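You operate a simulated robot arm through the tools that you are given. There is no shell and no other tool. Be economical: measure what you need, move in short steps, check, and stop when the job is done.

Carry out the task below with a simulated robot arm. There is one attempt and no reset: what you move stays moved.

## Task
Wind the cream gauge plate up into green, then back into yellow.
Fine: shut the blue knob and open the red handle first; use the large dark grey knob; shut the red handle last. The collar stays locked.

Only the result counts: the job must be done as asked and must still hold three seconds after the hand-in. Knocking over, shifting, dropping, spilling or breaking anything else fails it.

## Robot
A 7-joint arm with a two-finger parallel gripper, fixed in place. Base frame: the origin is at the foot of the arm, x ahead of it, y to its left, z up. Units: m, rad, N and s.
Its first joint turns from -2.897 to 2.897 rad. Payload 4.4 kg.
The tool frame sits at the grasp point between the pads (the TCP): z along the fingers, y along the line on which they close. The tips reach 0.023 m beyond it. The gripper opens to 0.094 m. The fingers are 0.038 m wide and 0.01 m thick; the gripper's body (0.054 by 0.096 m) begins 0.039 m behind the TCP.
Orientation is told as [roll, pitch, yaw] about the base's x, y, z axes, in that order, counted from this pose: with the fingers straight down and closing along the base's y, the tool's x points along the base's -x, its y along +y and its z along -z.

## Interface
- The arm moves only by the tool send_rows. Its argument "motion" is a list of rows, each an object of numbers (a shift or turn left out is 0, a gripper value left out holds the last): "tx", "ty", "tz": the shift along the tool's x, y, z in m; "rx", "ry", "rz": the turn, a rotation vector about the tool's x, y, z in rad; "jaw": the gripper command, from -1 (shut) to 1 (fully open), values between in proportion. In form: [{"tx": .., "ty": .., "tz": .., "rx": .., "ry": .., "rz": .., "jaw": ..}, ...]. A call has 1 to 20 rows; each row shifts and turns the commanded pose from where the row before left it, along the tool's axes as they then stand. A row lasts 0.2 s, in which the tool goes at most 0.05 m and 0.15 rad; a call with a longer step from one row to the next is refused whole, and so is a gripper value outside its range. A pose out of reach is approached as far as the arm can. The call stops where the force on the tool passes 40 N (or 10 N more than at its start, if that is more) or the arm is blocked; 0.2 s more then pass. The fingers move at their own pace (about 0.072 m/s each) and stop on an object; they squeeze with about 43 N. The grip force told is the motor's: it shows also when the fingers shut on nothing. Time passes only in rows, and 0.2 s behind the last, so rows that do not move let the fingers close. It gives the time, the measured TCP pose, the force on the tool (base axes), the opening and the grip force at its end, in the units of the frame above (readings bear some noise), with the torque about the TCP (base axes, N m) and any sound that the robot's microphone picked up, and new pictures: "pictures" is both (left out), scene, wrist or none.
- Cameras (640 x 400 px; columns grow to the right, rows downward): "scene" is fixed at [0.4008, -0.6492, 1.6523]; the picture's right is [0.87, -0.48, 0.00], its down [-0.25, -0.45, -0.86] and it looks along [0.42, 0.75, -0.51] (base axes); focal length 362 px, centre (320, 200). "wrist" rides on the gripper at [0.086, 0.016, -0.074] in the tool frame; the picture's right is [-0.18, 0.98, 0.00], its down [-0.58, -0.11, -0.81] and it looks along [-0.79, -0.15, 0.59] (tool axes); focal length 243 px, centre (320, 200). There is no depth. A picture from a camera that has moved, and an enlarged one, comes with that camera's place and axes in the base frame and with its lens.
- zoom(camera, box): a new picture of the part [left, top, right, bottom] of that camera's present view, enlarged. It takes no simulated time.
- finish_job(): hands the job in; it is judged then, once.

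Work in short steps. Places have to be worked out from the pictures, the camera data and where the tool is seen: move nearer, look again, correct. Check each grasp and each placing, and mend what went wrong. You have 120 turns and 200 pictures in all, those below and enlarged ones among them. Open the gripper and draw the arm clear of the work before you hand the job in, unless the task says otherwise; then end with one line.

The tools are called after "Request:" as a command line: name --argument value ..., lists and objects as JSON in quotes. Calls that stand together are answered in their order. send_rows: Moves the arm, as the interface text tells. Its arguments: {"type":"object","properties":{"motion":{"type":"array","items":{"type":"object","properties":{"tx":{"type":"number"},"ty":{"type":"number"},"tz":{"type":"number"},"rx":{"type":"number"},"ry":{"type":"number"},"rz":{"type":"number"},"jaw":{"type":"number"}}}},"pictures":{"type":"string","enum":["both","scene","wrist","none"]}},"required":["motion"]} The other tools are called the same way: zoom (camera, box) takes an enlarged picture of a part of a camera's view; finish_job () hands the job in.

At the start:

```text
t: 0.0
ee_pos: [0.781, 0.0153, 1.2105]
orientation: [0.001, 0.0, -0.001]
ft_force: [-0.6, -0.8, 0.0]
torque: [0.0, -0.01, -0.02]
gripper_width: 0.094
finger_force: 0.0
```

scene: 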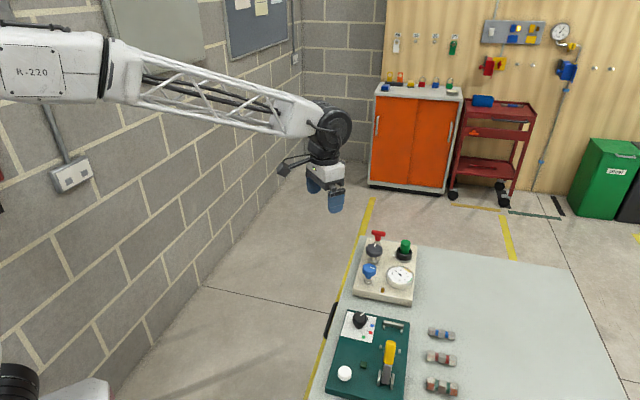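
wrist: 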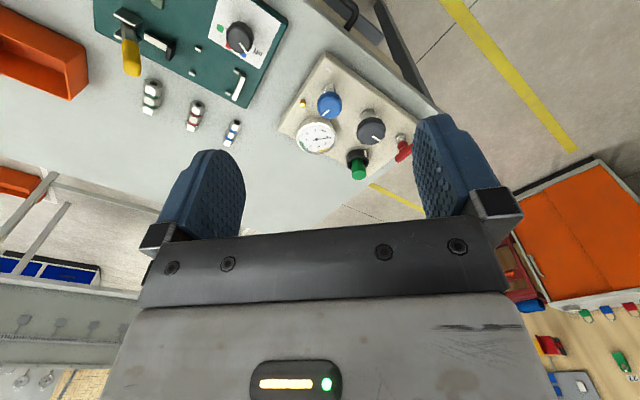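

I'll look at the cream plate in both cameras, enlarged.

Request:
zoom --camera "scene" --box '[340, 220, 430, 310]'

Request:
zoom --camera "wrist" --box '[270, 45, 430, 205]'

Request:
zoom --camera "scene" --box '[310, 220, 490, 400]'

```text
4.44 times, centred on (385, 265) of scene
camera zoom: at [0.4008, -0.6492, 1.6523], right [0.87, -0.48, 0.0], down [-0.25, -0.45, -0.86], along [0.42, 0.75, -0.51], focal length 1607 px, centre (31, -89)
```

zoom: 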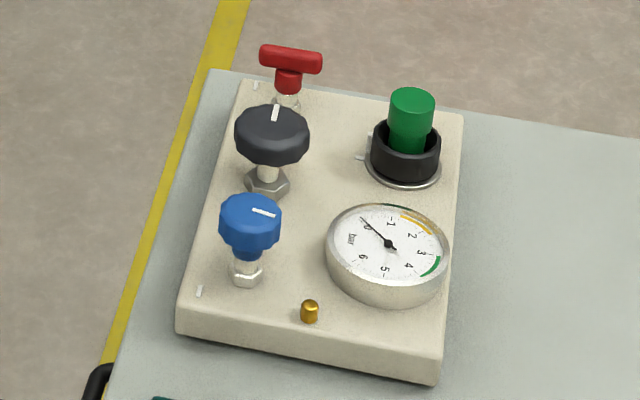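

```text
2.50 times, centred on (350, 125) of wrist
camera zoom: at [0.6947, 0.0311, 1.2851], right [0.18, 0.98, 0.0], down [0.58, -0.11, 0.81], along [0.79, -0.15, -0.59], focal length 606 px, centre (245, 388)
```

zoom: 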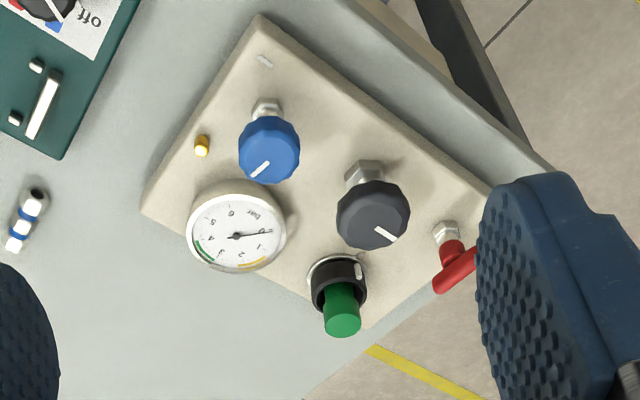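

```text
2.22 times, centred on (400, 310) of scene
camera zoom: at [0.4008, -0.6492, 1.6523], right [0.87, -0.48, 0.0], down [-0.25, -0.45, -0.86], along [0.42, 0.75, -0.51], focal length 804 px, centre (142, -44)
```

zoom: 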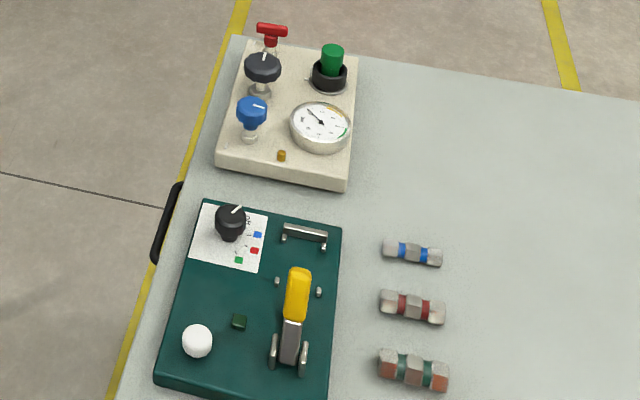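

The plate lies around (1.0, 0.05, 0.9), with the blue knob near (0.93, 0.00), grey near (1.01, 0.07), red near (1.07, 0.14). I'll lower the tool for a closer look.

Request:
send_rows --motion '[{"tz": 0.04}, {"tz": 0.04}, {"tz": 0.04, "ty": 0.02}, {}]' --pictures "wrist"

Request:
zoom --camera "wrist" --box '[220, 20, 440, 180]'

```text
t: 1.0
ee_pos: [0.7803, 0.0351, 1.0892]
orientation: [0.0, 0.0, -0.001]
ft_force: [0.0, 0.1, 0.1]
torque: [-0.02, 0.04, 0.0]
gripper_width: 0.0941
finger_force: 0.1
camera wrist: at [0.6941, 0.0503, 1.1643], right [0.18, 0.98, 0.0], down [0.58, -0.11, 0.81], along [0.79, -0.15, -0.59], focal length 243 px, centre (320, 200)
```

wrist: 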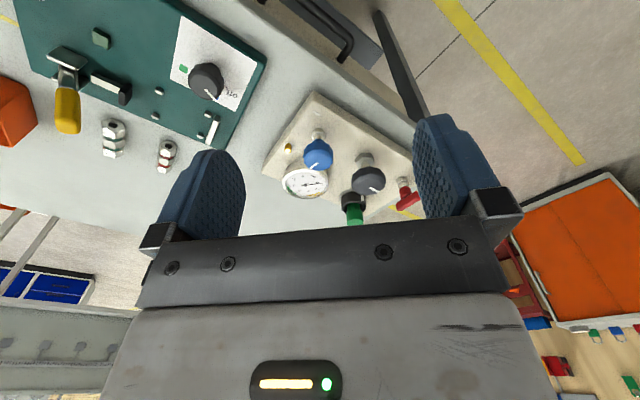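

```text
2.50 times, centred on (330, 100) of wrist
camera zoom: at [0.6941, 0.0503, 1.1643], right [0.18, 0.98, 0.0], down [0.58, -0.11, 0.81], along [0.79, -0.15, -0.59], focal length 606 px, centre (295, 450)
```

zoom: 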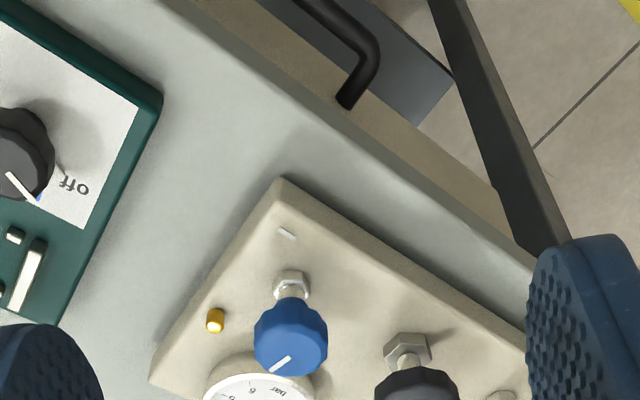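

Blue knob triangulates consistently to (0.934, 0.002, 0.915). I'll move over it at a safe height and look further along the plate.

Request:
send_rows --motion '[{"tx": -0.04, "ty": -0.008}, {"tx": -0.04, "ty": -0.008}, {"tx": -0.04, "ty": -0.008}, {"tx": -0.034, "ty": -0.009}, {}]' --pictures "both"

Request:
zoom --camera "scene" --box '[340, 220, 430, 310]'

Request:
zoom --camera "wrist" --box '[200, 0, 440, 150]'

```text
t: 2.2
ee_pos: [0.9371, 0.0033, 1.089]
orientation: [0.0, -0.002, -0.001]
ft_force: [-0.4, -0.9, 0.2]
torque: [-0.05, 0.01, 0.0]
gripper_width: 0.094
finger_force: 0.0
camera wrist: at [0.8503, 0.0176, 1.1651], right [0.18, 0.98, 0.0], down [0.58, -0.11, 0.81], along [0.79, -0.15, -0.59], focal length 243 px, centre (320, 200)
```

scene: 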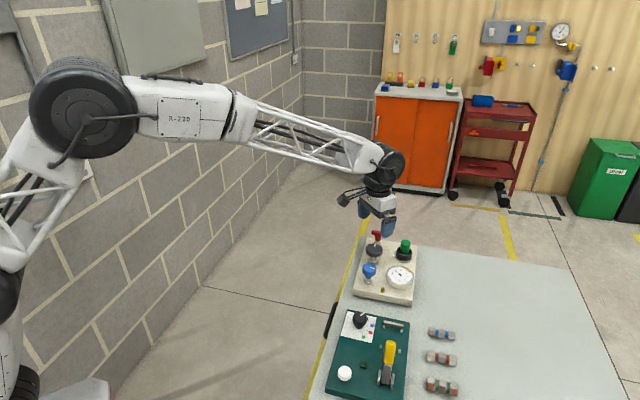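
wrist: 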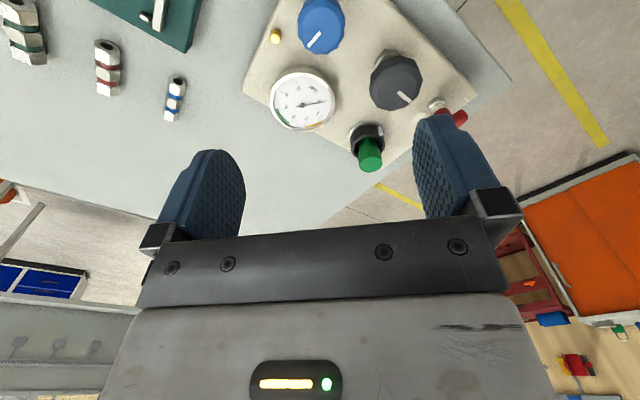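

```text
4.44 times, centred on (385, 265) of scene
camera zoom: at [0.4008, -0.6492, 1.6523], right [0.87, -0.48, 0.0], down [-0.25, -0.45, -0.86], along [0.42, 0.75, -0.51], focal length 1607 px, centre (31, -89)
```

zoom: 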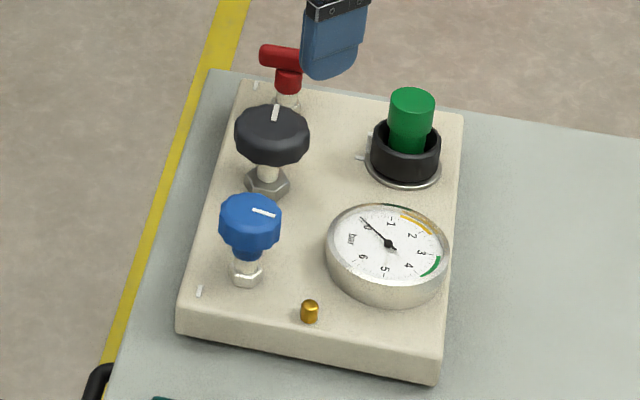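

```text
2.67 times, centred on (320, 75) of wrist
camera zoom: at [0.8503, 0.0176, 1.1651], right [0.18, 0.98, 0.0], down [0.58, -0.11, 0.81], along [0.79, -0.15, -0.59], focal length 647 px, centre (320, 533)
```

zoom: 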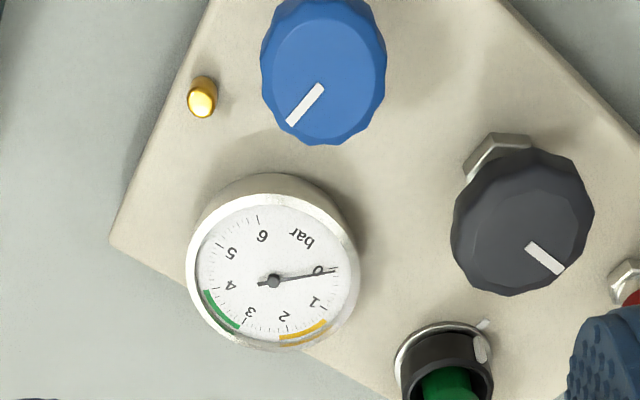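

Refined: blue knob ≈ (0.932, 0.003, ~0.905), radius 2.1 cm; grey ≈ (1.007, 0.075, 0.897). I'll descend over the blue knob with the jaws partly open.

Request:
send_rows --motion '[{"tx": 0.005, "tz": 0.04, "jaw": 0.5}, {"tz": 0.04}, {"tz": 0.04}, {"tz": 0.03}, {}]' --pictures "both"

Request:
zoom --camera "scene" --box '[330, 220, 430, 310]'

```text
t: 3.4
ee_pos: [0.931, 0.0025, 0.9408]
orientation: [0.0, 0.0, 0.002]
ft_force: [-0.2, 0.7, 0.0]
torque: [-0.03, 0.01, 0.0]
gripper_width: 0.0705
finger_force: 0.1
camera wrist: at [0.8436, 0.0176, 1.0162], right [0.18, 0.98, 0.0], down [0.58, -0.11, 0.81], along [0.79, -0.15, -0.59], focal length 243 px, centre (320, 200)
```

scene: 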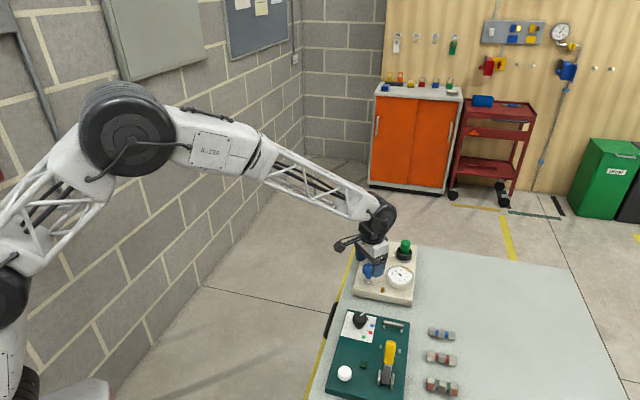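
wrist: 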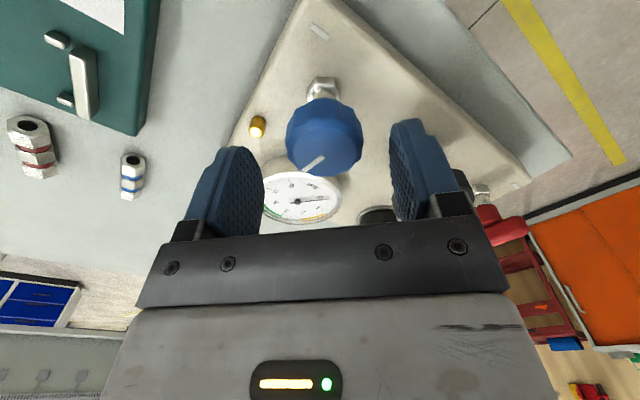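

```text
4.44 times, centred on (380, 265) of scene
camera zoom: at [0.4008, -0.6492, 1.6523], right [0.87, -0.48, 0.0], down [-0.25, -0.45, -0.86], along [0.42, 0.75, -0.51], focal length 1607 px, centre (53, -89)
```

zoom: 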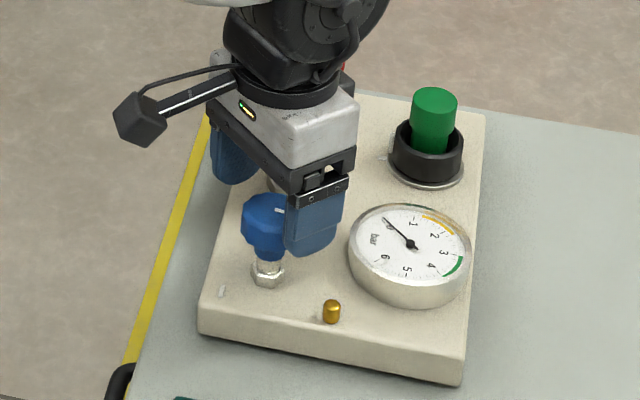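

The knob sits between the fingers. I descend another 3 cm and close gently.

Request:
send_rows --motion '[{"tz": 0.02}, {"tz": 0.014}, {"jaw": -1}, {}, {}]' --pictures "wrist"

Request:
zoom --camera "scene" --box '[340, 220, 430, 310]'

```text
t: 4.6
ee_pos: [0.9303, 0.0043, 0.9054]
orientation: [0.0, 0.0, 0.001]
ft_force: [1.7, 36.8, -0.9]
torque: [0.22, 0.07, 0.14]
gripper_width: 0.0414
finger_force: 45.1
camera wrist: at [0.8439, 0.0193, 0.9808], right [0.18, 0.98, 0.0], down [0.58, -0.11, 0.81], along [0.79, -0.15, -0.59], focal length 243 px, centre (320, 200)
```

wrist: 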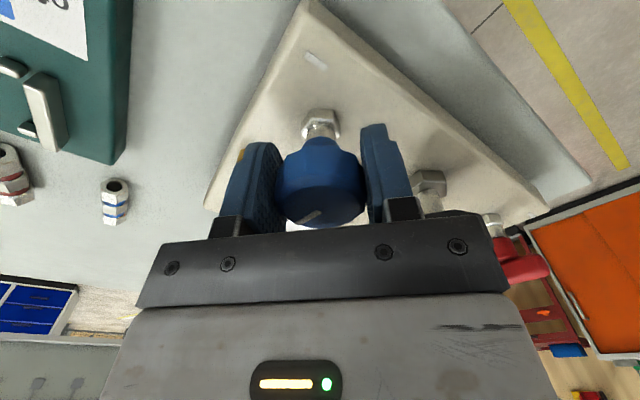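

```text
4.44 times, centred on (385, 265) of scene
camera zoom: at [0.4008, -0.6492, 1.6523], right [0.87, -0.48, 0.0], down [-0.25, -0.45, -0.86], along [0.42, 0.75, -0.51], focal length 1607 px, centre (31, -89)
```

zoom: 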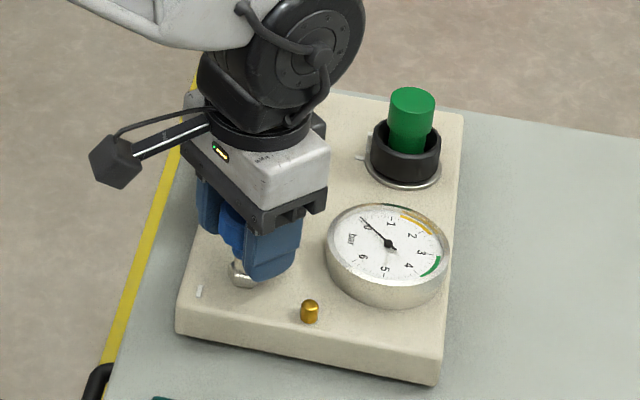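

Gripped at 0.041 m with a +y side load of 37 N; the knob is a bit more to +y, so I relieve it by shifting.

Request:
send_rows --motion '[{"ty": 0.002}, {"ty": 0.002}, {}]' --pictures "none"

```text
t: 5.4
ee_pos: [0.9294, 0.0035, 0.905]
orientation: [-0.001, -0.001, -0.002]
ft_force: [22.8, -33.6, -8.7]
torque: [-0.2, -0.24, -0.05]
gripper_width: 0.0413
finger_force: 45.3
```

Request:
send_rows --motion '[{"ty": -0.0019, "tx": -0.001}, {}]' --pictures "none"

```text
t: 6.0
ee_pos: [0.9315, 0.0046, 0.9059]
orientation: [0.001, 0.002, 0.001]
ft_force: [-10.6, -26.7, 0.1]
torque: [-0.12, 0.08, -0.04]
gripper_width: 0.0414
finger_force: 45.1
```

Request:
send_rows --motion '[{"ty": -0.001, "tx": 0.0003}, {}, {}]' --pictures "none"

```text
t: 6.8
ee_pos: [0.9309, 0.0042, 0.9052]
orientation: [0.0, 0.0, 0.0]
ft_force: [-14.9, -12.3, -4.5]
torque: [-0.03, 0.18, -0.03]
gripper_width: 0.0418
finger_force: 45.0
```

Loads are modest now. I try turning clockwise (tool +z) in small steps.

Request:
send_rows --motion '[{"rz": 0.05, "ty": -0.0005, "tx": 0.0005}, {"rz": 0.06}, {"rz": 0.06}, {}]' --pictures "none"

```text
t: 7.8
ee_pos: [0.9307, 0.0053, 0.9046]
orientation: [0.0, 0.0, -0.17]
ft_force: [-27.1, 11.8, 0.1]
torque: [0.21, 0.54, 0.0]
gripper_width: 0.0416
finger_force: 44.8
```

Request:
send_rows --motion '[{"tx": 0.0012, "ty": 0.0005}, {"rz": 0.08}, {"rz": 0.08}, {"rz": 0.08}, {}]' --pictures "wrist"

```text
t: 8.7
ee_pos: [0.9309, 0.0054, 0.9058]
orientation: [-0.001, -0.003, -0.364]
ft_force: [11.4, 5.3, -6.1]
torque: [-0.01, 0.28, 0.07]
gripper_width: 0.0417
finger_force: 44.5
stopped in row 4: the force on the tool passed its limit at 41 N (the readings are from after the stop); the commanded pose is now the measured one
camera wrist: at [0.8554, 0.0502, 0.9807], right [0.52, 0.85, 0.0], down [0.5, -0.31, 0.81], along [0.69, -0.42, -0.59], focal length 243 px, centre (320, 200)
```

wrist: 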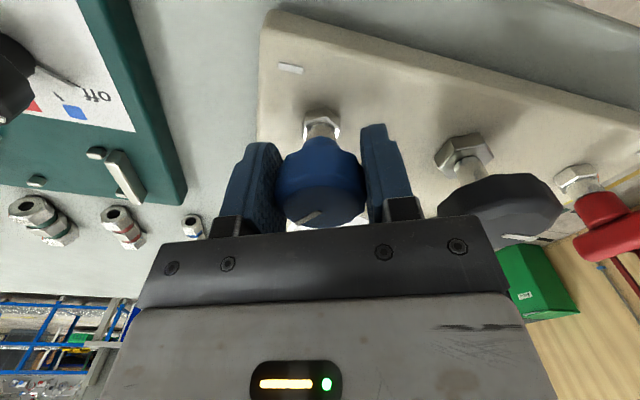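

The knob turns with the gripper. Continuing clockwise.

Request:
send_rows --motion '[{"rz": 0.07}, {"rz": 0.07}, {"rz": 0.07}, {"rz": 0.07}, {"rz": 0.07}, {}]' --pictures "none"

```text
t: 9.8
ee_pos: [0.9324, 0.0054, 0.9054]
orientation: [0.002, -0.002, -0.639]
ft_force: [11.6, 3.5, -6.4]
torque: [-0.02, 0.1, 0.07]
gripper_width: 0.0413
finger_force: 45.5
stopped in row 5: the force on the tool passed its limit at 42 N (the readings are from after the stop); the commanded pose is now the measured one
```

Request:
send_rows --motion '[{"rz": 0.06}, {"rz": 0.06}, {"rz": 0.06}, {"rz": 0.06}, {}]' --pictures "none"

```text
t: 10.6
ee_pos: [0.9312, 0.0063, 0.9047]
orientation: [0.001, -0.003, -0.805]
ft_force: [11.6, 1.0, -7.5]
torque: [0.05, 0.06, 0.04]
gripper_width: 0.0414
finger_force: 45.2
stopped in row 3: the force on the tool passed its limit at 40 N (the readings are from after the stop); the commanded pose is now the measured one
```

Request:
send_rows --motion '[{"rz": 0.05}, {"rz": 0.05}]' --pictures "wrist"

Request:
zoom --camera "scene" --box '[340, 220, 430, 310]'

```text
t: 11.2
ee_pos: [0.931, 0.0069, 0.906]
orientation: [0.003, -0.002, -0.903]
ft_force: [21.7, 5.6, -12.7]
torque: [-0.34, -0.39, 0.08]
gripper_width: 0.0418
finger_force: 45.0
camera wrist: at [0.8904, 0.0833, 0.9808], right [0.89, 0.46, 0.0], down [0.27, -0.52, 0.81], along [0.38, -0.71, -0.59], focal length 243 px, centre (320, 200)
```

wrist: 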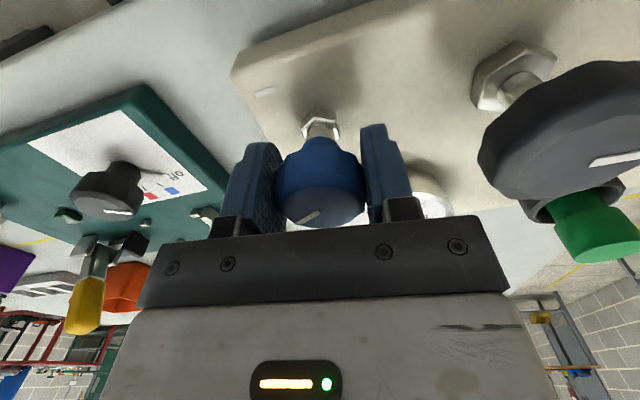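

```text
4.44 times, centred on (385, 265) of scene
camera zoom: at [0.4008, -0.6492, 1.6523], right [0.87, -0.48, 0.0], down [-0.25, -0.45, -0.86], along [0.42, 0.75, -0.51], focal length 1607 px, centre (31, -89)
```

zoom: 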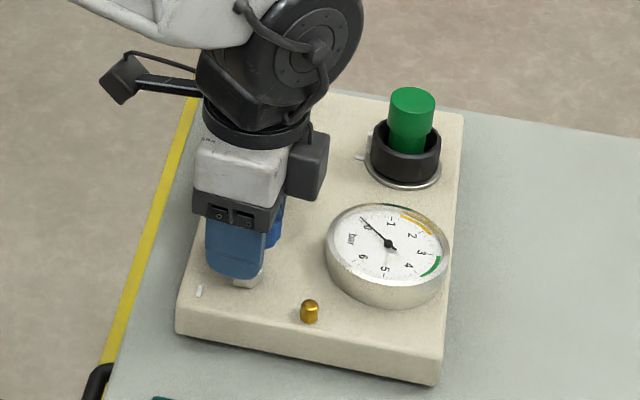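

Request:
send_rows --motion '[{"tx": -0.0007, "ty": 0.0009, "tz": 0.0004}, {"rz": 0.06}, {"rz": 0.06}, {"rz": 0.06}, {"rz": 0.06}]' --pictures "none"

```text
t: 12.4
ee_pos: [0.9318, 0.0063, 0.9062]
orientation: [0.004, 0.002, -1.145]
ft_force: [-5.8, 15.1, 1.4]
torque: [0.17, 0.28, 0.04]
gripper_width: 0.0415
finger_force: 44.6
```

Request:
send_rows --motion '[{"tx": 0.0006, "ty": 0.0003}, {"rz": 0.06}, {"rz": 0.06}, {"rz": 0.06}, {"rz": 0.06}, {"rz": 0.06}, {"rz": 0.06}]' --pictures "none"

```text
t: 14.1
ee_pos: [0.9326, 0.0093, 0.9067]
orientation: [0.004, -0.001, -1.505]
ft_force: [10.1, 2.3, -5.6]
torque: [-0.11, 0.0, 0.14]
gripper_width: 0.0414
finger_force: 45.4
stopped in row 7: the force on the tool passed its limit at 41 N (the readings are from after the stop); the commanded pose is now the measured one
```

Request:
send_rows --motion '[{"rz": 0.05}, {"rz": 0.05}, {"rz": 0.05}]' --pictures "wrist"

Request:
zoom --camera "scene" --box '[340, 220, 430, 310]'

```text
t: 14.9
ee_pos: [0.9337, 0.0095, 0.9055]
orientation: [0.007, 0.002, -1.644]
ft_force: [13.3, 1.5, -7.7]
torque: [-0.03, 0.17, 0.19]
gripper_width: 0.0415
finger_force: 45.1
stopped in row 3: the force on the tool passed its limit at 50 N (the readings are from after the stop); the commanded pose is now the measured one
camera wrist: at [0.955, 0.0932, 0.9817], right [0.97, -0.25, 0.01], down [-0.15, -0.57, 0.8], along [-0.2, -0.78, -0.59], focal length 243 px, centre (320, 200)
```

wrist: 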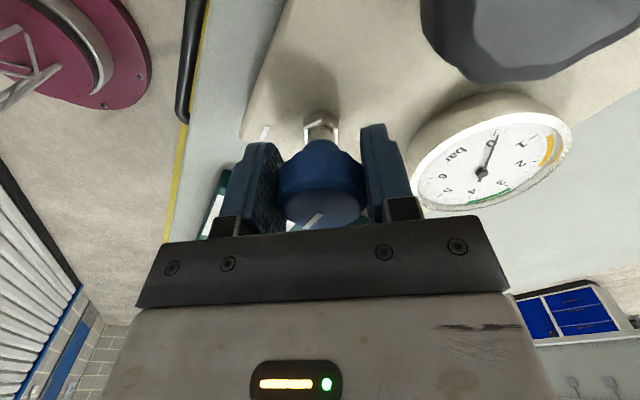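

```text
4.44 times, centred on (385, 265) of scene
camera zoom: at [0.4008, -0.6492, 1.6523], right [0.87, -0.48, 0.0], down [-0.25, -0.45, -0.86], along [0.42, 0.75, -0.51], focal length 1607 px, centre (31, -89)
```

zoom: 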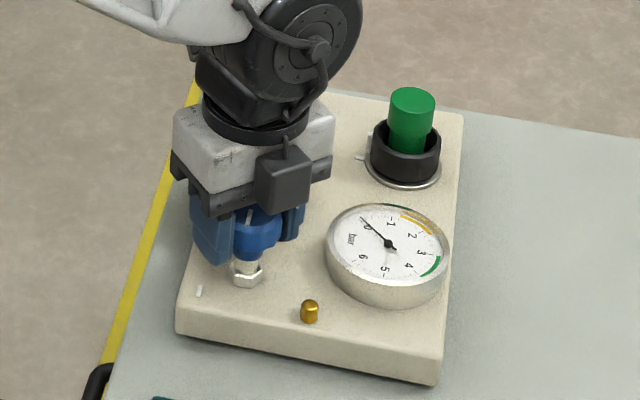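

The pointer shifted slightly in the grip and torque rose, suggesting the blue knob hit its stop after ~90°. I'll release and rise to check the pointer.

Request:
send_rows --motion '[{"jaw": 0.6}, {}, {"tz": -0.04}, {"tz": -0.04}, {"tz": -0.03}]' --pictures "wrist"

Request:
zoom --camera "scene" --box '[340, 220, 430, 310]'

```text
t: 16.1
ee_pos: [0.935, 0.009, 1.0145]
orientation: [0.006, 0.003, -1.641]
ft_force: [-0.2, -0.5, -0.2]
torque: [0.01, 0.0, -0.02]
gripper_width: 0.0754
finger_force: 0.1
camera wrist: at [0.9556, 0.0939, 1.0902], right [0.97, -0.25, 0.01], down [-0.15, -0.57, 0.81], along [-0.2, -0.78, -0.59], focal length 243 px, centre (320, 200)
```

wrist: 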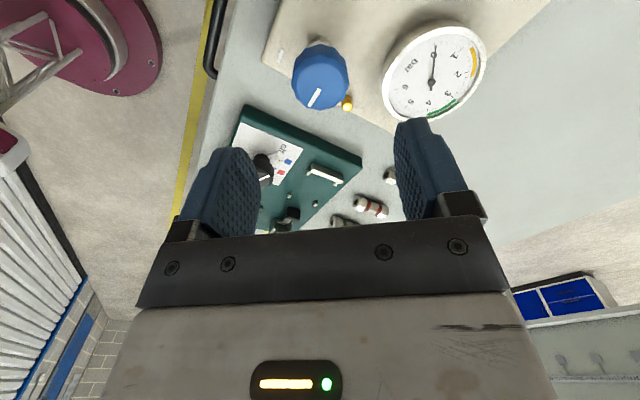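

```text
4.44 times, centred on (385, 265) of scene
camera zoom: at [0.4008, -0.6492, 1.6523], right [0.87, -0.48, 0.0], down [-0.25, -0.45, -0.86], along [0.42, 0.75, -0.51], focal length 1607 px, centre (31, -89)
```

zoom: 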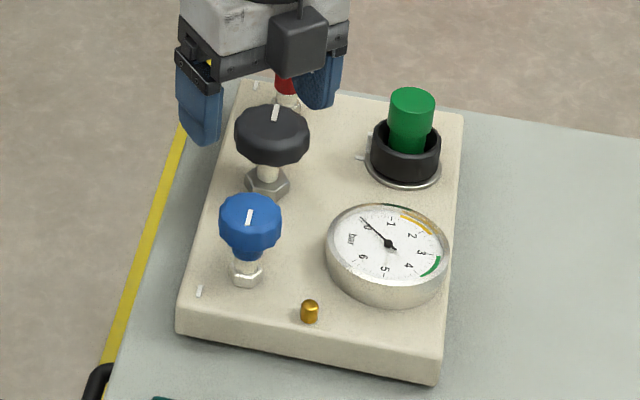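

Blue pointer has turned 90° to a stop, now lying along the plate's long edge. Next I unwind the wrist and move back to look at the red handle.

Request:
send_rows --motion '[{"rz": -0.149, "tz": -0.004}, {"rz": -0.149, "tz": -0.004}, {"rz": -0.149, "tz": -0.004}, {"rz": -0.149, "tz": -0.004}, {"rz": -0.149, "tz": -0.004}, {"rz": -0.149, "tz": -0.004}, {"rz": -0.149, "tz": -0.004}, {"rz": -0.149, "tz": -0.004}, {"rz": -0.149, "tz": -0.004}, {"rz": -0.149}, {"rz": -0.149}, {"tx": 0.018, "ty": 0.04}, {"tx": 0.018, "ty": 0.04}, {"ty": 0.03}, {}]' --pictures "wrist"

Request:
zoom --camera "wrist" --box '[240, 60, 440, 220]'

```text
t: 19.3
ee_pos: [0.8962, 0.1192, 1.0536]
orientation: [0.0, -0.007, -0.002]
ft_force: [0.1, 0.3, -0.7]
torque: [-0.01, -0.01, 0.03]
gripper_width: 0.0753
finger_force: 0.0
camera wrist: at [0.8091, 0.1343, 1.1282], right [0.19, 0.98, 0.0], down [0.58, -0.11, 0.81], along [0.8, -0.15, -0.59], focal length 243 px, centre (320, 200)
```

wrist: 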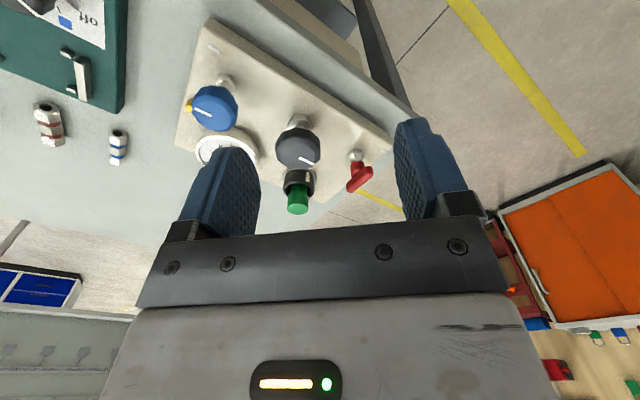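

```text
2.50 times, centred on (340, 140) of wrist
camera zoom: at [0.8091, 0.1343, 1.1282], right [0.19, 0.98, 0.0], down [0.58, -0.11, 0.81], along [0.8, -0.15, -0.59], focal length 606 px, centre (270, 350)
```

zoom: 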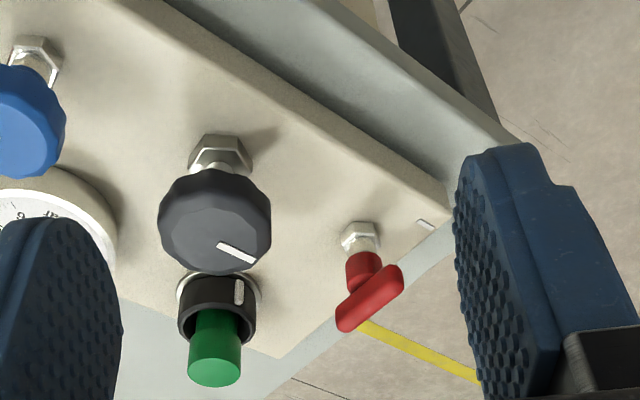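

Red bar centre ≈ (1.074, 0.142, 0.905), bar along the plate's short axis (−45°). I'll yaw −45° and go above it, checking the reach.

Request:
send_rows --motion '[{"rz": 0.13}, {"rz": 0.13}, {"rz": 0.13}, {"rz": 0.13}, {"rz": 0.13}, {"rz": 0.135}, {"tx": -0.022, "ty": 0.0284}, {"tx": -0.022, "ty": 0.0284}, {"tx": -0.022, "ty": 0.0284}, {"tx": -0.022, "ty": 0.0284}, {"tx": -0.022, "ty": 0.0284}, {}]' --pictures "both"

Request:
zoom --camera "scene" --box '[340, 220, 430, 310]'

```text
t: 21.9
ee_pos: [1.0773, 0.1424, 1.0533]
orientation: [0.006, -0.003, -0.787]
ft_force: [0.1, -0.7, -0.2]
torque: [0.0, 0.01, -0.02]
gripper_width: 0.075
finger_force: 0.0
camera wrist: at [1.0271, 0.2139, 1.1283], right [0.83, 0.56, 0.01], down [0.33, -0.49, 0.81], along [0.46, -0.67, -0.59], focal length 243 px, centre (320, 200)
```

scene: 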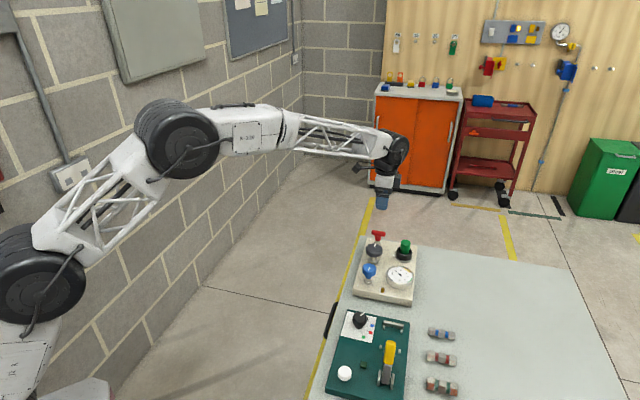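
wrist: 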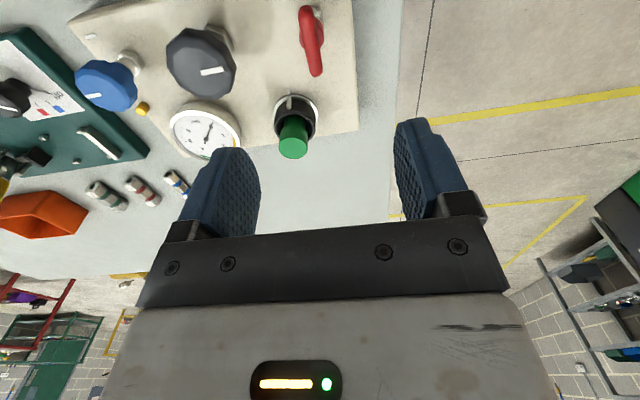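

```text
4.44 times, centred on (385, 265) of scene
camera zoom: at [0.4008, -0.6492, 1.6523], right [0.87, -0.48, 0.0], down [-0.25, -0.45, -0.86], along [0.42, 0.75, -0.51], focal length 1607 px, centre (31, -89)
```

zoom: 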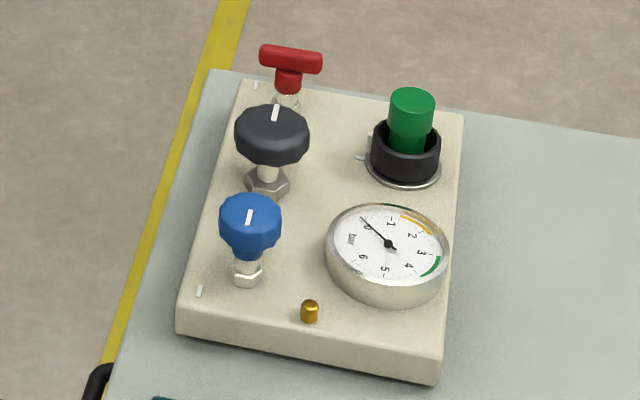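

Reach is fine. Bar centre refined to (1.072, 0.140). Descending most of the way, then checking.

Request:
send_rows --motion '[{"tx": 0.0018, "ty": -0.0052, "tz": 0.03}, {"tz": 0.04}, {"tz": 0.03}, {}]' --pictures "wrist"

Request:
zoom --camera "scene" --box '[340, 210, 430, 290]'

```text
t: 22.9
ee_pos: [1.0731, 0.1399, 0.9524]
orientation: [0.004, -0.003, -0.788]
ft_force: [-1.0, 0.4, 0.1]
torque: [-0.02, 0.01, 0.01]
gripper_width: 0.0751
finger_force: 0.0
camera wrist: at [1.0218, 0.211, 1.0274], right [0.83, 0.56, 0.01], down [0.33, -0.49, 0.81], along [0.46, -0.67, -0.59], focal length 243 px, centre (320, 200)
```

wrist: 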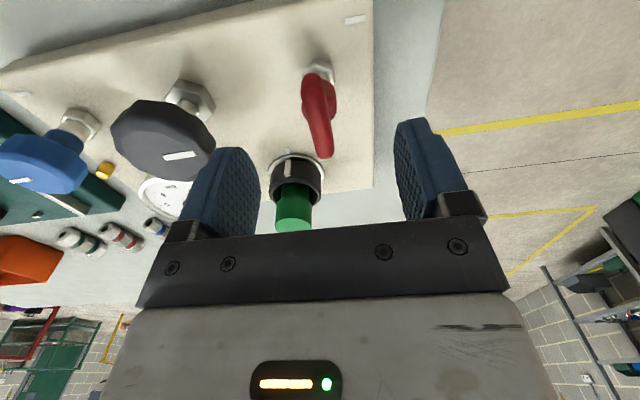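

```text
5.00 times, centred on (385, 250) of scene
camera zoom: at [0.4008, -0.6492, 1.6523], right [0.87, -0.48, 0.0], down [-0.25, -0.45, -0.86], along [0.42, 0.75, -0.51], focal length 1808 px, centre (-5, -50)
```

zoom: 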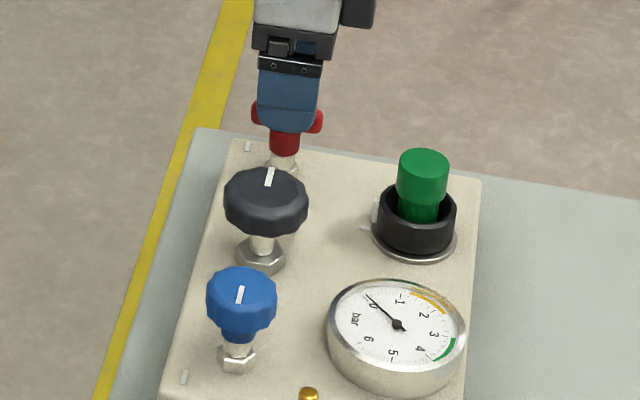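

Request:
send_rows --motion '[{"tz": 0.02}, {"tz": 0.018}, {"jaw": -1}, {}, {}, {}]' --pictures "wrist"

```text
t: 24.3
ee_pos: [1.0719, 0.1393, 0.9149]
orientation: [0.006, -0.004, -0.788]
ft_force: [12.5, 7.1, -2.6]
torque: [0.03, -0.37, -0.02]
gripper_width: 0.0207
finger_force: 44.3
camera wrist: at [1.0216, 0.2113, 0.99], right [0.83, 0.56, 0.01], down [0.33, -0.49, 0.81], along [0.46, -0.67, -0.59], focal length 243 px, centre (320, 200)
```

wrist: 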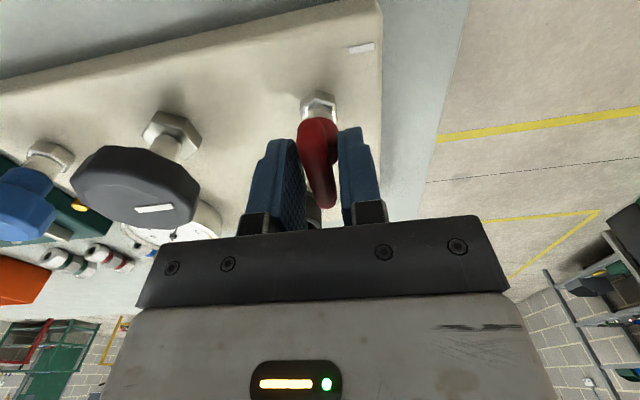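

Gripped the bar (0.021 m). Turning counter-clockwise to open.

Request:
send_rows --motion '[{"ty": 0.0006, "tx": -0.0002}, {"rz": -0.05}, {"rz": -0.05}, {"rz": -0.05}, {}]' --pictures "none"

```text
t: 25.2
ee_pos: [1.0724, 0.1403, 0.9141]
orientation: [0.005, -0.005, -0.681]
ft_force: [16.8, 3.4, -7.6]
torque: [0.07, -0.46, 0.01]
gripper_width: 0.0207
finger_force: 45.3
stopped in row 4: the force on the tool passed its limit at 42 N (the readings are from after the stop); the commanded pose is now the measured one
```

Request:
send_rows --motion '[{"ty": 0.0006, "tx": -0.0008}, {"rz": -0.05}, {"rz": -0.05}]' --pictures "wrist"

Request:
zoom --camera "scene" --box '[340, 210, 430, 290]'

```text
t: 26.0
ee_pos: [1.0731, 0.1399, 0.9146]
orientation: [0.005, -0.005, -0.581]
ft_force: [-7.1, 9.9, -3.0]
torque: [0.68, 0.85, -0.04]
gripper_width: 0.0209
finger_force: 44.9
camera wrist: at [1.0081, 0.2, 0.9899], right [0.69, 0.72, 0.01], down [0.42, -0.41, 0.81], along [0.59, -0.56, -0.59], focal length 243 px, centre (320, 200)
```

wrist: 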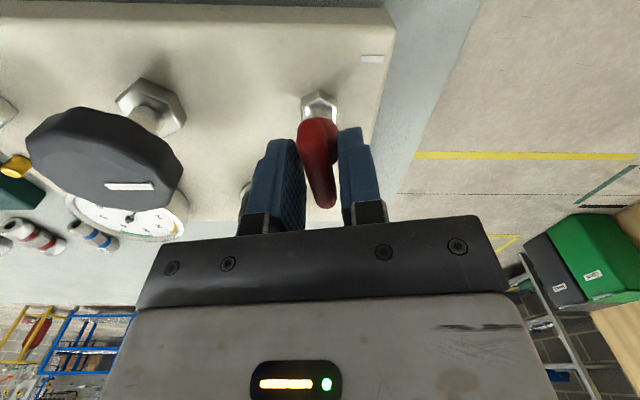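

```text
5.00 times, centred on (385, 250) of scene
camera zoom: at [0.4008, -0.6492, 1.6523], right [0.87, -0.48, 0.0], down [-0.25, -0.45, -0.86], along [0.42, 0.75, -0.51], focal length 1808 px, centre (-5, -50)
```

zoom: 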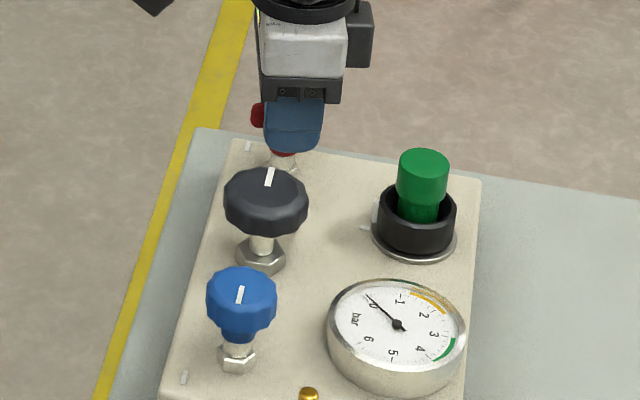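

The handle moves with the gripper. Continuing counter-clockwise.

Request:
send_rows --motion '[{"rz": -0.06}, {"rz": -0.06}, {"rz": -0.06}, {"rz": -0.06}]' --pictures "none"

```text
t: 27.0
ee_pos: [1.0728, 0.142, 0.9146]
orientation: [0.005, -0.007, -0.341]
ft_force: [-4.7, 26.6, -8.9]
torque: [0.62, 0.04, -0.15]
gripper_width: 0.0205
finger_force: 44.5
```

Request:
send_rows --motion '[{"tx": 0.0004, "ty": 0.0012}, {"rz": -0.06}, {"rz": -0.06}, {"rz": -0.06}, {"rz": -0.06}]' --pictures "wrist"

```text
t: 28.2
ee_pos: [1.0738, 0.1409, 0.9149]
orientation: [0.002, -0.004, -0.102]
ft_force: [-8.9, 21.3, -6.1]
torque: [0.58, 0.64, -0.03]
gripper_width: 0.0207
finger_force: 45.0
camera wrist: at [0.9875, 0.1649, 0.9897], right [0.28, 0.96, 0.0], down [0.56, -0.17, 0.81], along [0.78, -0.23, -0.59], focal length 243 px, centre (320, 200)
```

wrist: 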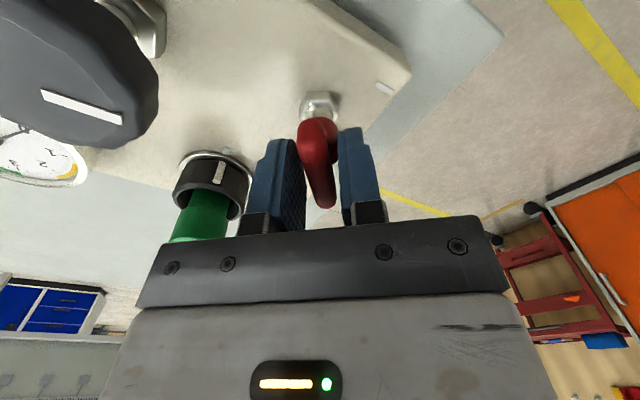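

Request:
send_rows --motion '[{"tx": 0.0008, "ty": 0.0008}, {"rz": -0.06}, {"rz": -0.06}, {"rz": -0.06}, {"rz": -0.06}, {"rz": -0.06}]' --pictures "none"

```text
t: 29.6
ee_pos: [1.0723, 0.1424, 0.9156]
orientation: [0.002, -0.008, 0.199]
ft_force: [35.3, 5.5, -13.1]
torque: [0.16, -0.82, 0.03]
gripper_width: 0.0208
finger_force: 44.7
```

Request:
send_rows --motion '[{"tx": -0.0016, "ty": -0.0003}, {"rz": -0.06}, {"rz": -0.06}, {"rz": -0.06}, {"rz": -0.06}, {"rz": -0.06}]' --pictures "none"

```text
t: 31.0
ee_pos: [1.073, 0.1445, 0.9148]
orientation: [-0.002, -0.008, 0.498]
ft_force: [-9.1, 13.6, -4.8]
torque: [0.06, 0.66, -0.04]
gripper_width: 0.0206
finger_force: 45.0
```

Request:
send_rows --motion '[{"tx": 0.0007, "ty": 0.0007}, {"rz": -0.05}, {"rz": -0.05}, {"rz": -0.05}, {"rz": -0.05}]' --pictures "wrist"

Request:
zoom --camera "scene" --box '[340, 210, 430, 290]'

```text
t: 32.2
ee_pos: [1.0733, 0.1425, 0.9142]
orientation: [-0.003, -0.008, 0.7]
ft_force: [7.3, 38.2, -2.3]
torque: [1.29, -0.55, -0.06]
gripper_width: 0.0209
finger_force: 44.6
camera wrist: at [0.9953, 0.0992, 0.9897], right [-0.49, 0.87, 0.0], down [0.51, 0.29, 0.81], along [0.71, 0.4, -0.58], focal length 243 px, centre (320, 200)
```

wrist: 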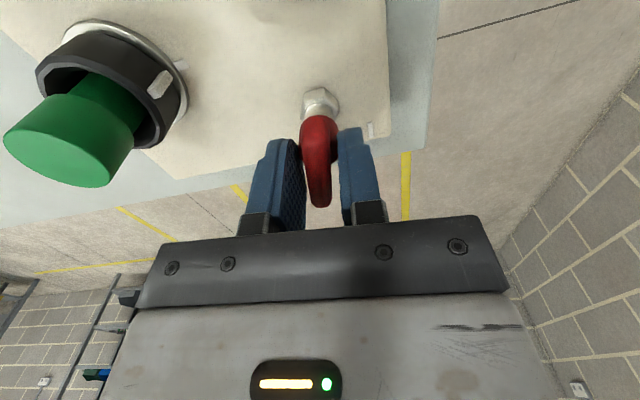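

```text
5.00 times, centred on (385, 250) of scene
camera zoom: at [0.4008, -0.6492, 1.6523], right [0.87, -0.48, 0.0], down [-0.25, -0.45, -0.86], along [0.42, 0.75, -0.51], focal length 1808 px, centre (-5, -50)
```

zoom: 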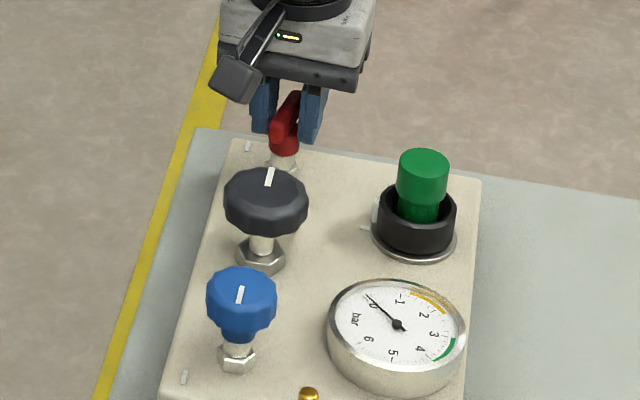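

The handle is now nearly along the long axis. I continue to see whether it meets a stop.

Request:
send_rows --motion '[{"tx": -0.0012, "ty": 0.0014}, {"rz": -0.05}, {"rz": -0.05}, {"rz": -0.05}, {"rz": -0.05}]' --pictures "wrist"

```text
t: 33.4
ee_pos: [1.0716, 0.1436, 0.9159]
orientation: [-0.005, -0.004, 0.898]
ft_force: [-9.3, 34.0, 1.6]
torque: [1.33, -0.14, -0.11]
gripper_width: 0.0207
finger_force: 44.8
camera wrist: at [1.005, 0.0853, 0.99], right [-0.66, 0.76, 0.0], down [0.44, 0.39, 0.81], along [0.61, 0.53, -0.59], focal length 243 px, centre (320, 200)
```

wrist: 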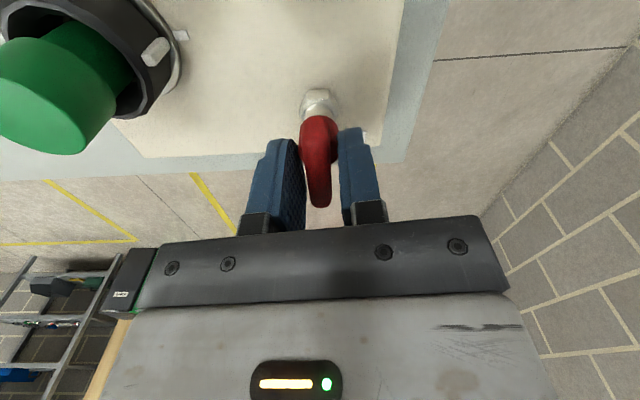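

Request:
send_rows --motion '[{"tx": -0.0014, "ty": 0.0011}, {"rz": -0.05}, {"rz": -0.05}, {"rz": -0.05}, {"rz": -0.05}]' --pictures "wrist"

Request:
zoom --camera "scene" --box '[340, 210, 430, 290]'

```text
t: 34.6
ee_pos: [1.0732, 0.146, 0.9154]
orientation: [-0.007, -0.005, 1.098]
ft_force: [9.1, 4.6, -5.0]
torque: [0.27, 0.24, -2.25]
gripper_width: 0.0242
finger_force: 45.5
camera wrist: at [1.0188, 0.0745, 0.9899], right [-0.79, 0.61, -0.01], down [0.35, 0.47, 0.81], along [0.5, 0.64, -0.59], focal length 243 px, centre (320, 200)
```

wrist: 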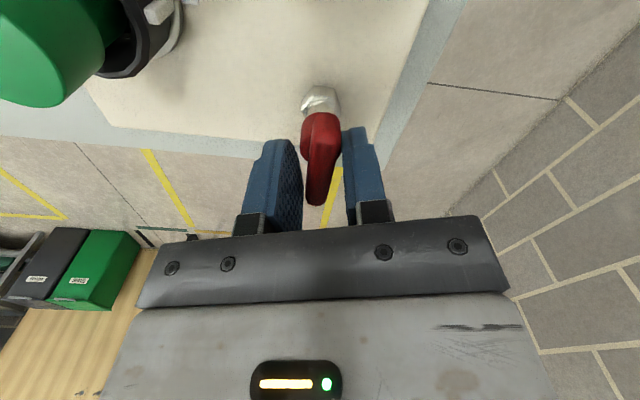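

```text
5.00 times, centred on (385, 250) of scene
camera zoom: at [0.4008, -0.6492, 1.6523], right [0.87, -0.48, 0.0], down [-0.25, -0.45, -0.86], along [0.42, 0.75, -0.51], focal length 1808 px, centre (-5, -50)
```

zoom: 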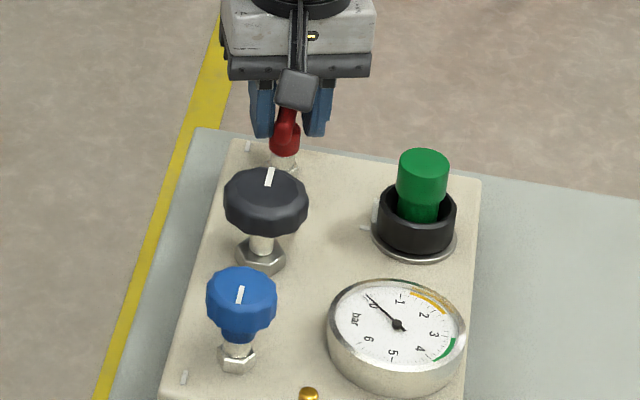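

Torque jumped to −2.25 N·m: the red handle reached its open stop, along the long axis. I ease back, release, lift, and move over the grey knob.

Request:
send_rows --motion '[{"rz": 0.1}, {"rz": 0.1}, {"jaw": 0.3}, {}, {"tz": -0.04}, {"tz": -0.045}, {"tz": -0.01, "jaw": 1}, {"tx": 0.03, "ty": 0.0025}, {"tx": 0.033, "ty": 0.0025}, {"tx": 0.033, "ty": 0.0025}, {}]' --pictures "both"

Request:
zoom --camera "scene" --box '[340, 210, 430, 290]'

```text
t: 37.0
ee_pos: [1.0067, 0.0769, 1.0092]
orientation: [-0.005, -0.003, 0.897]
ft_force: [0.9, -0.3, -0.5]
torque: [-0.01, -0.01, 0.02]
gripper_width: 0.0941
finger_force: 0.0
camera wrist: at [0.939, 0.0187, 1.0842], right [-0.65, 0.76, 0.0], down [0.44, 0.39, 0.81], along [0.61, 0.53, -0.59], focal length 243 px, centre (320, 200)
```

scene: 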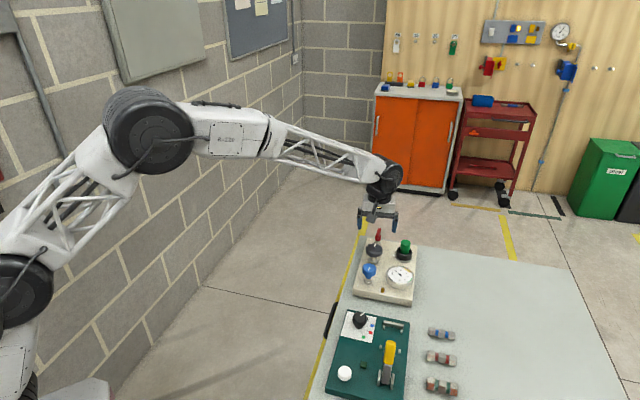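
wrist: 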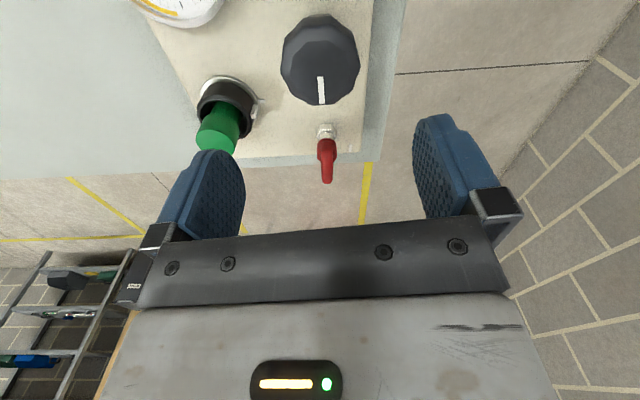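

```text
5.00 times, centred on (385, 250) of scene
camera zoom: at [0.4008, -0.6492, 1.6523], right [0.87, -0.48, 0.0], down [-0.25, -0.45, -0.86], along [0.42, 0.75, -0.51], focal length 1808 px, centre (-5, -50)
```

zoom: 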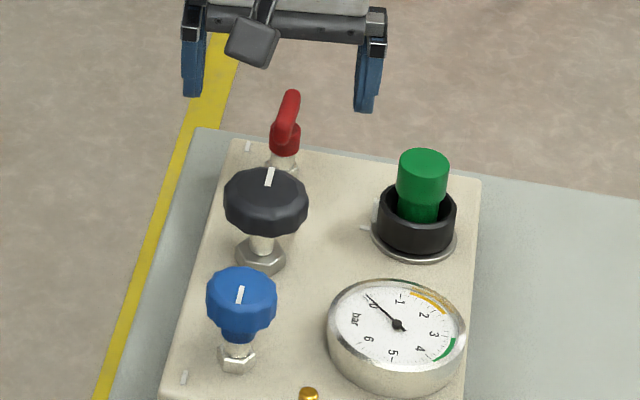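

Grey knob centre ≈ (1.004, 0.075). Descending over it with jaws fully open, first to 4 cm above.

Request:
send_rows --motion '[{"tx": 0.0035, "ty": 0.001, "tz": 0.03}, {"tz": 0.035}, {}]' --pictures "wrist"

Request:
zoom --camera "scene" --box '[340, 210, 430, 290]'

```text
t: 37.8
ee_pos: [1.0049, 0.0741, 0.9436]
orientation: [-0.006, -0.005, 0.897]
ft_force: [0.7, 0.7, -1.1]
torque: [-0.03, 0.03, -0.02]
gripper_width: 0.094
finger_force: 0.1
camera wrist: at [0.9364, 0.015, 1.0188], right [-0.65, 0.76, 0.0], down [0.44, 0.39, 0.81], along [0.61, 0.53, -0.59], focal length 243 px, centre (320, 200)
```

wrist: 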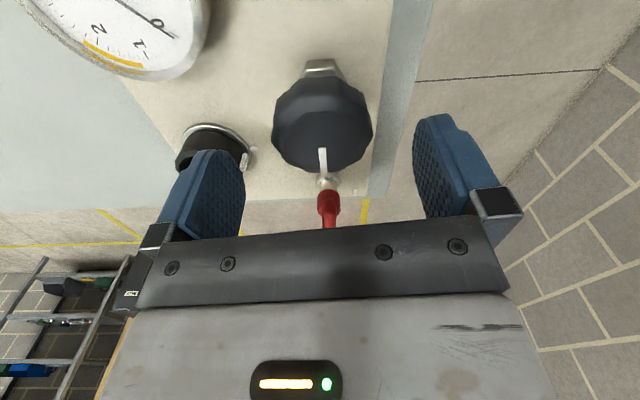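

```text
5.00 times, centred on (385, 250) of scene
camera zoom: at [0.4008, -0.6492, 1.6523], right [0.87, -0.48, 0.0], down [-0.25, -0.45, -0.86], along [0.42, 0.75, -0.51], focal length 1808 px, centre (-5, -50)
```

zoom: 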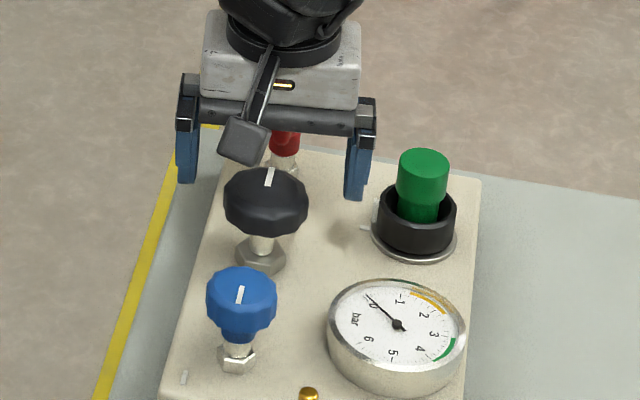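

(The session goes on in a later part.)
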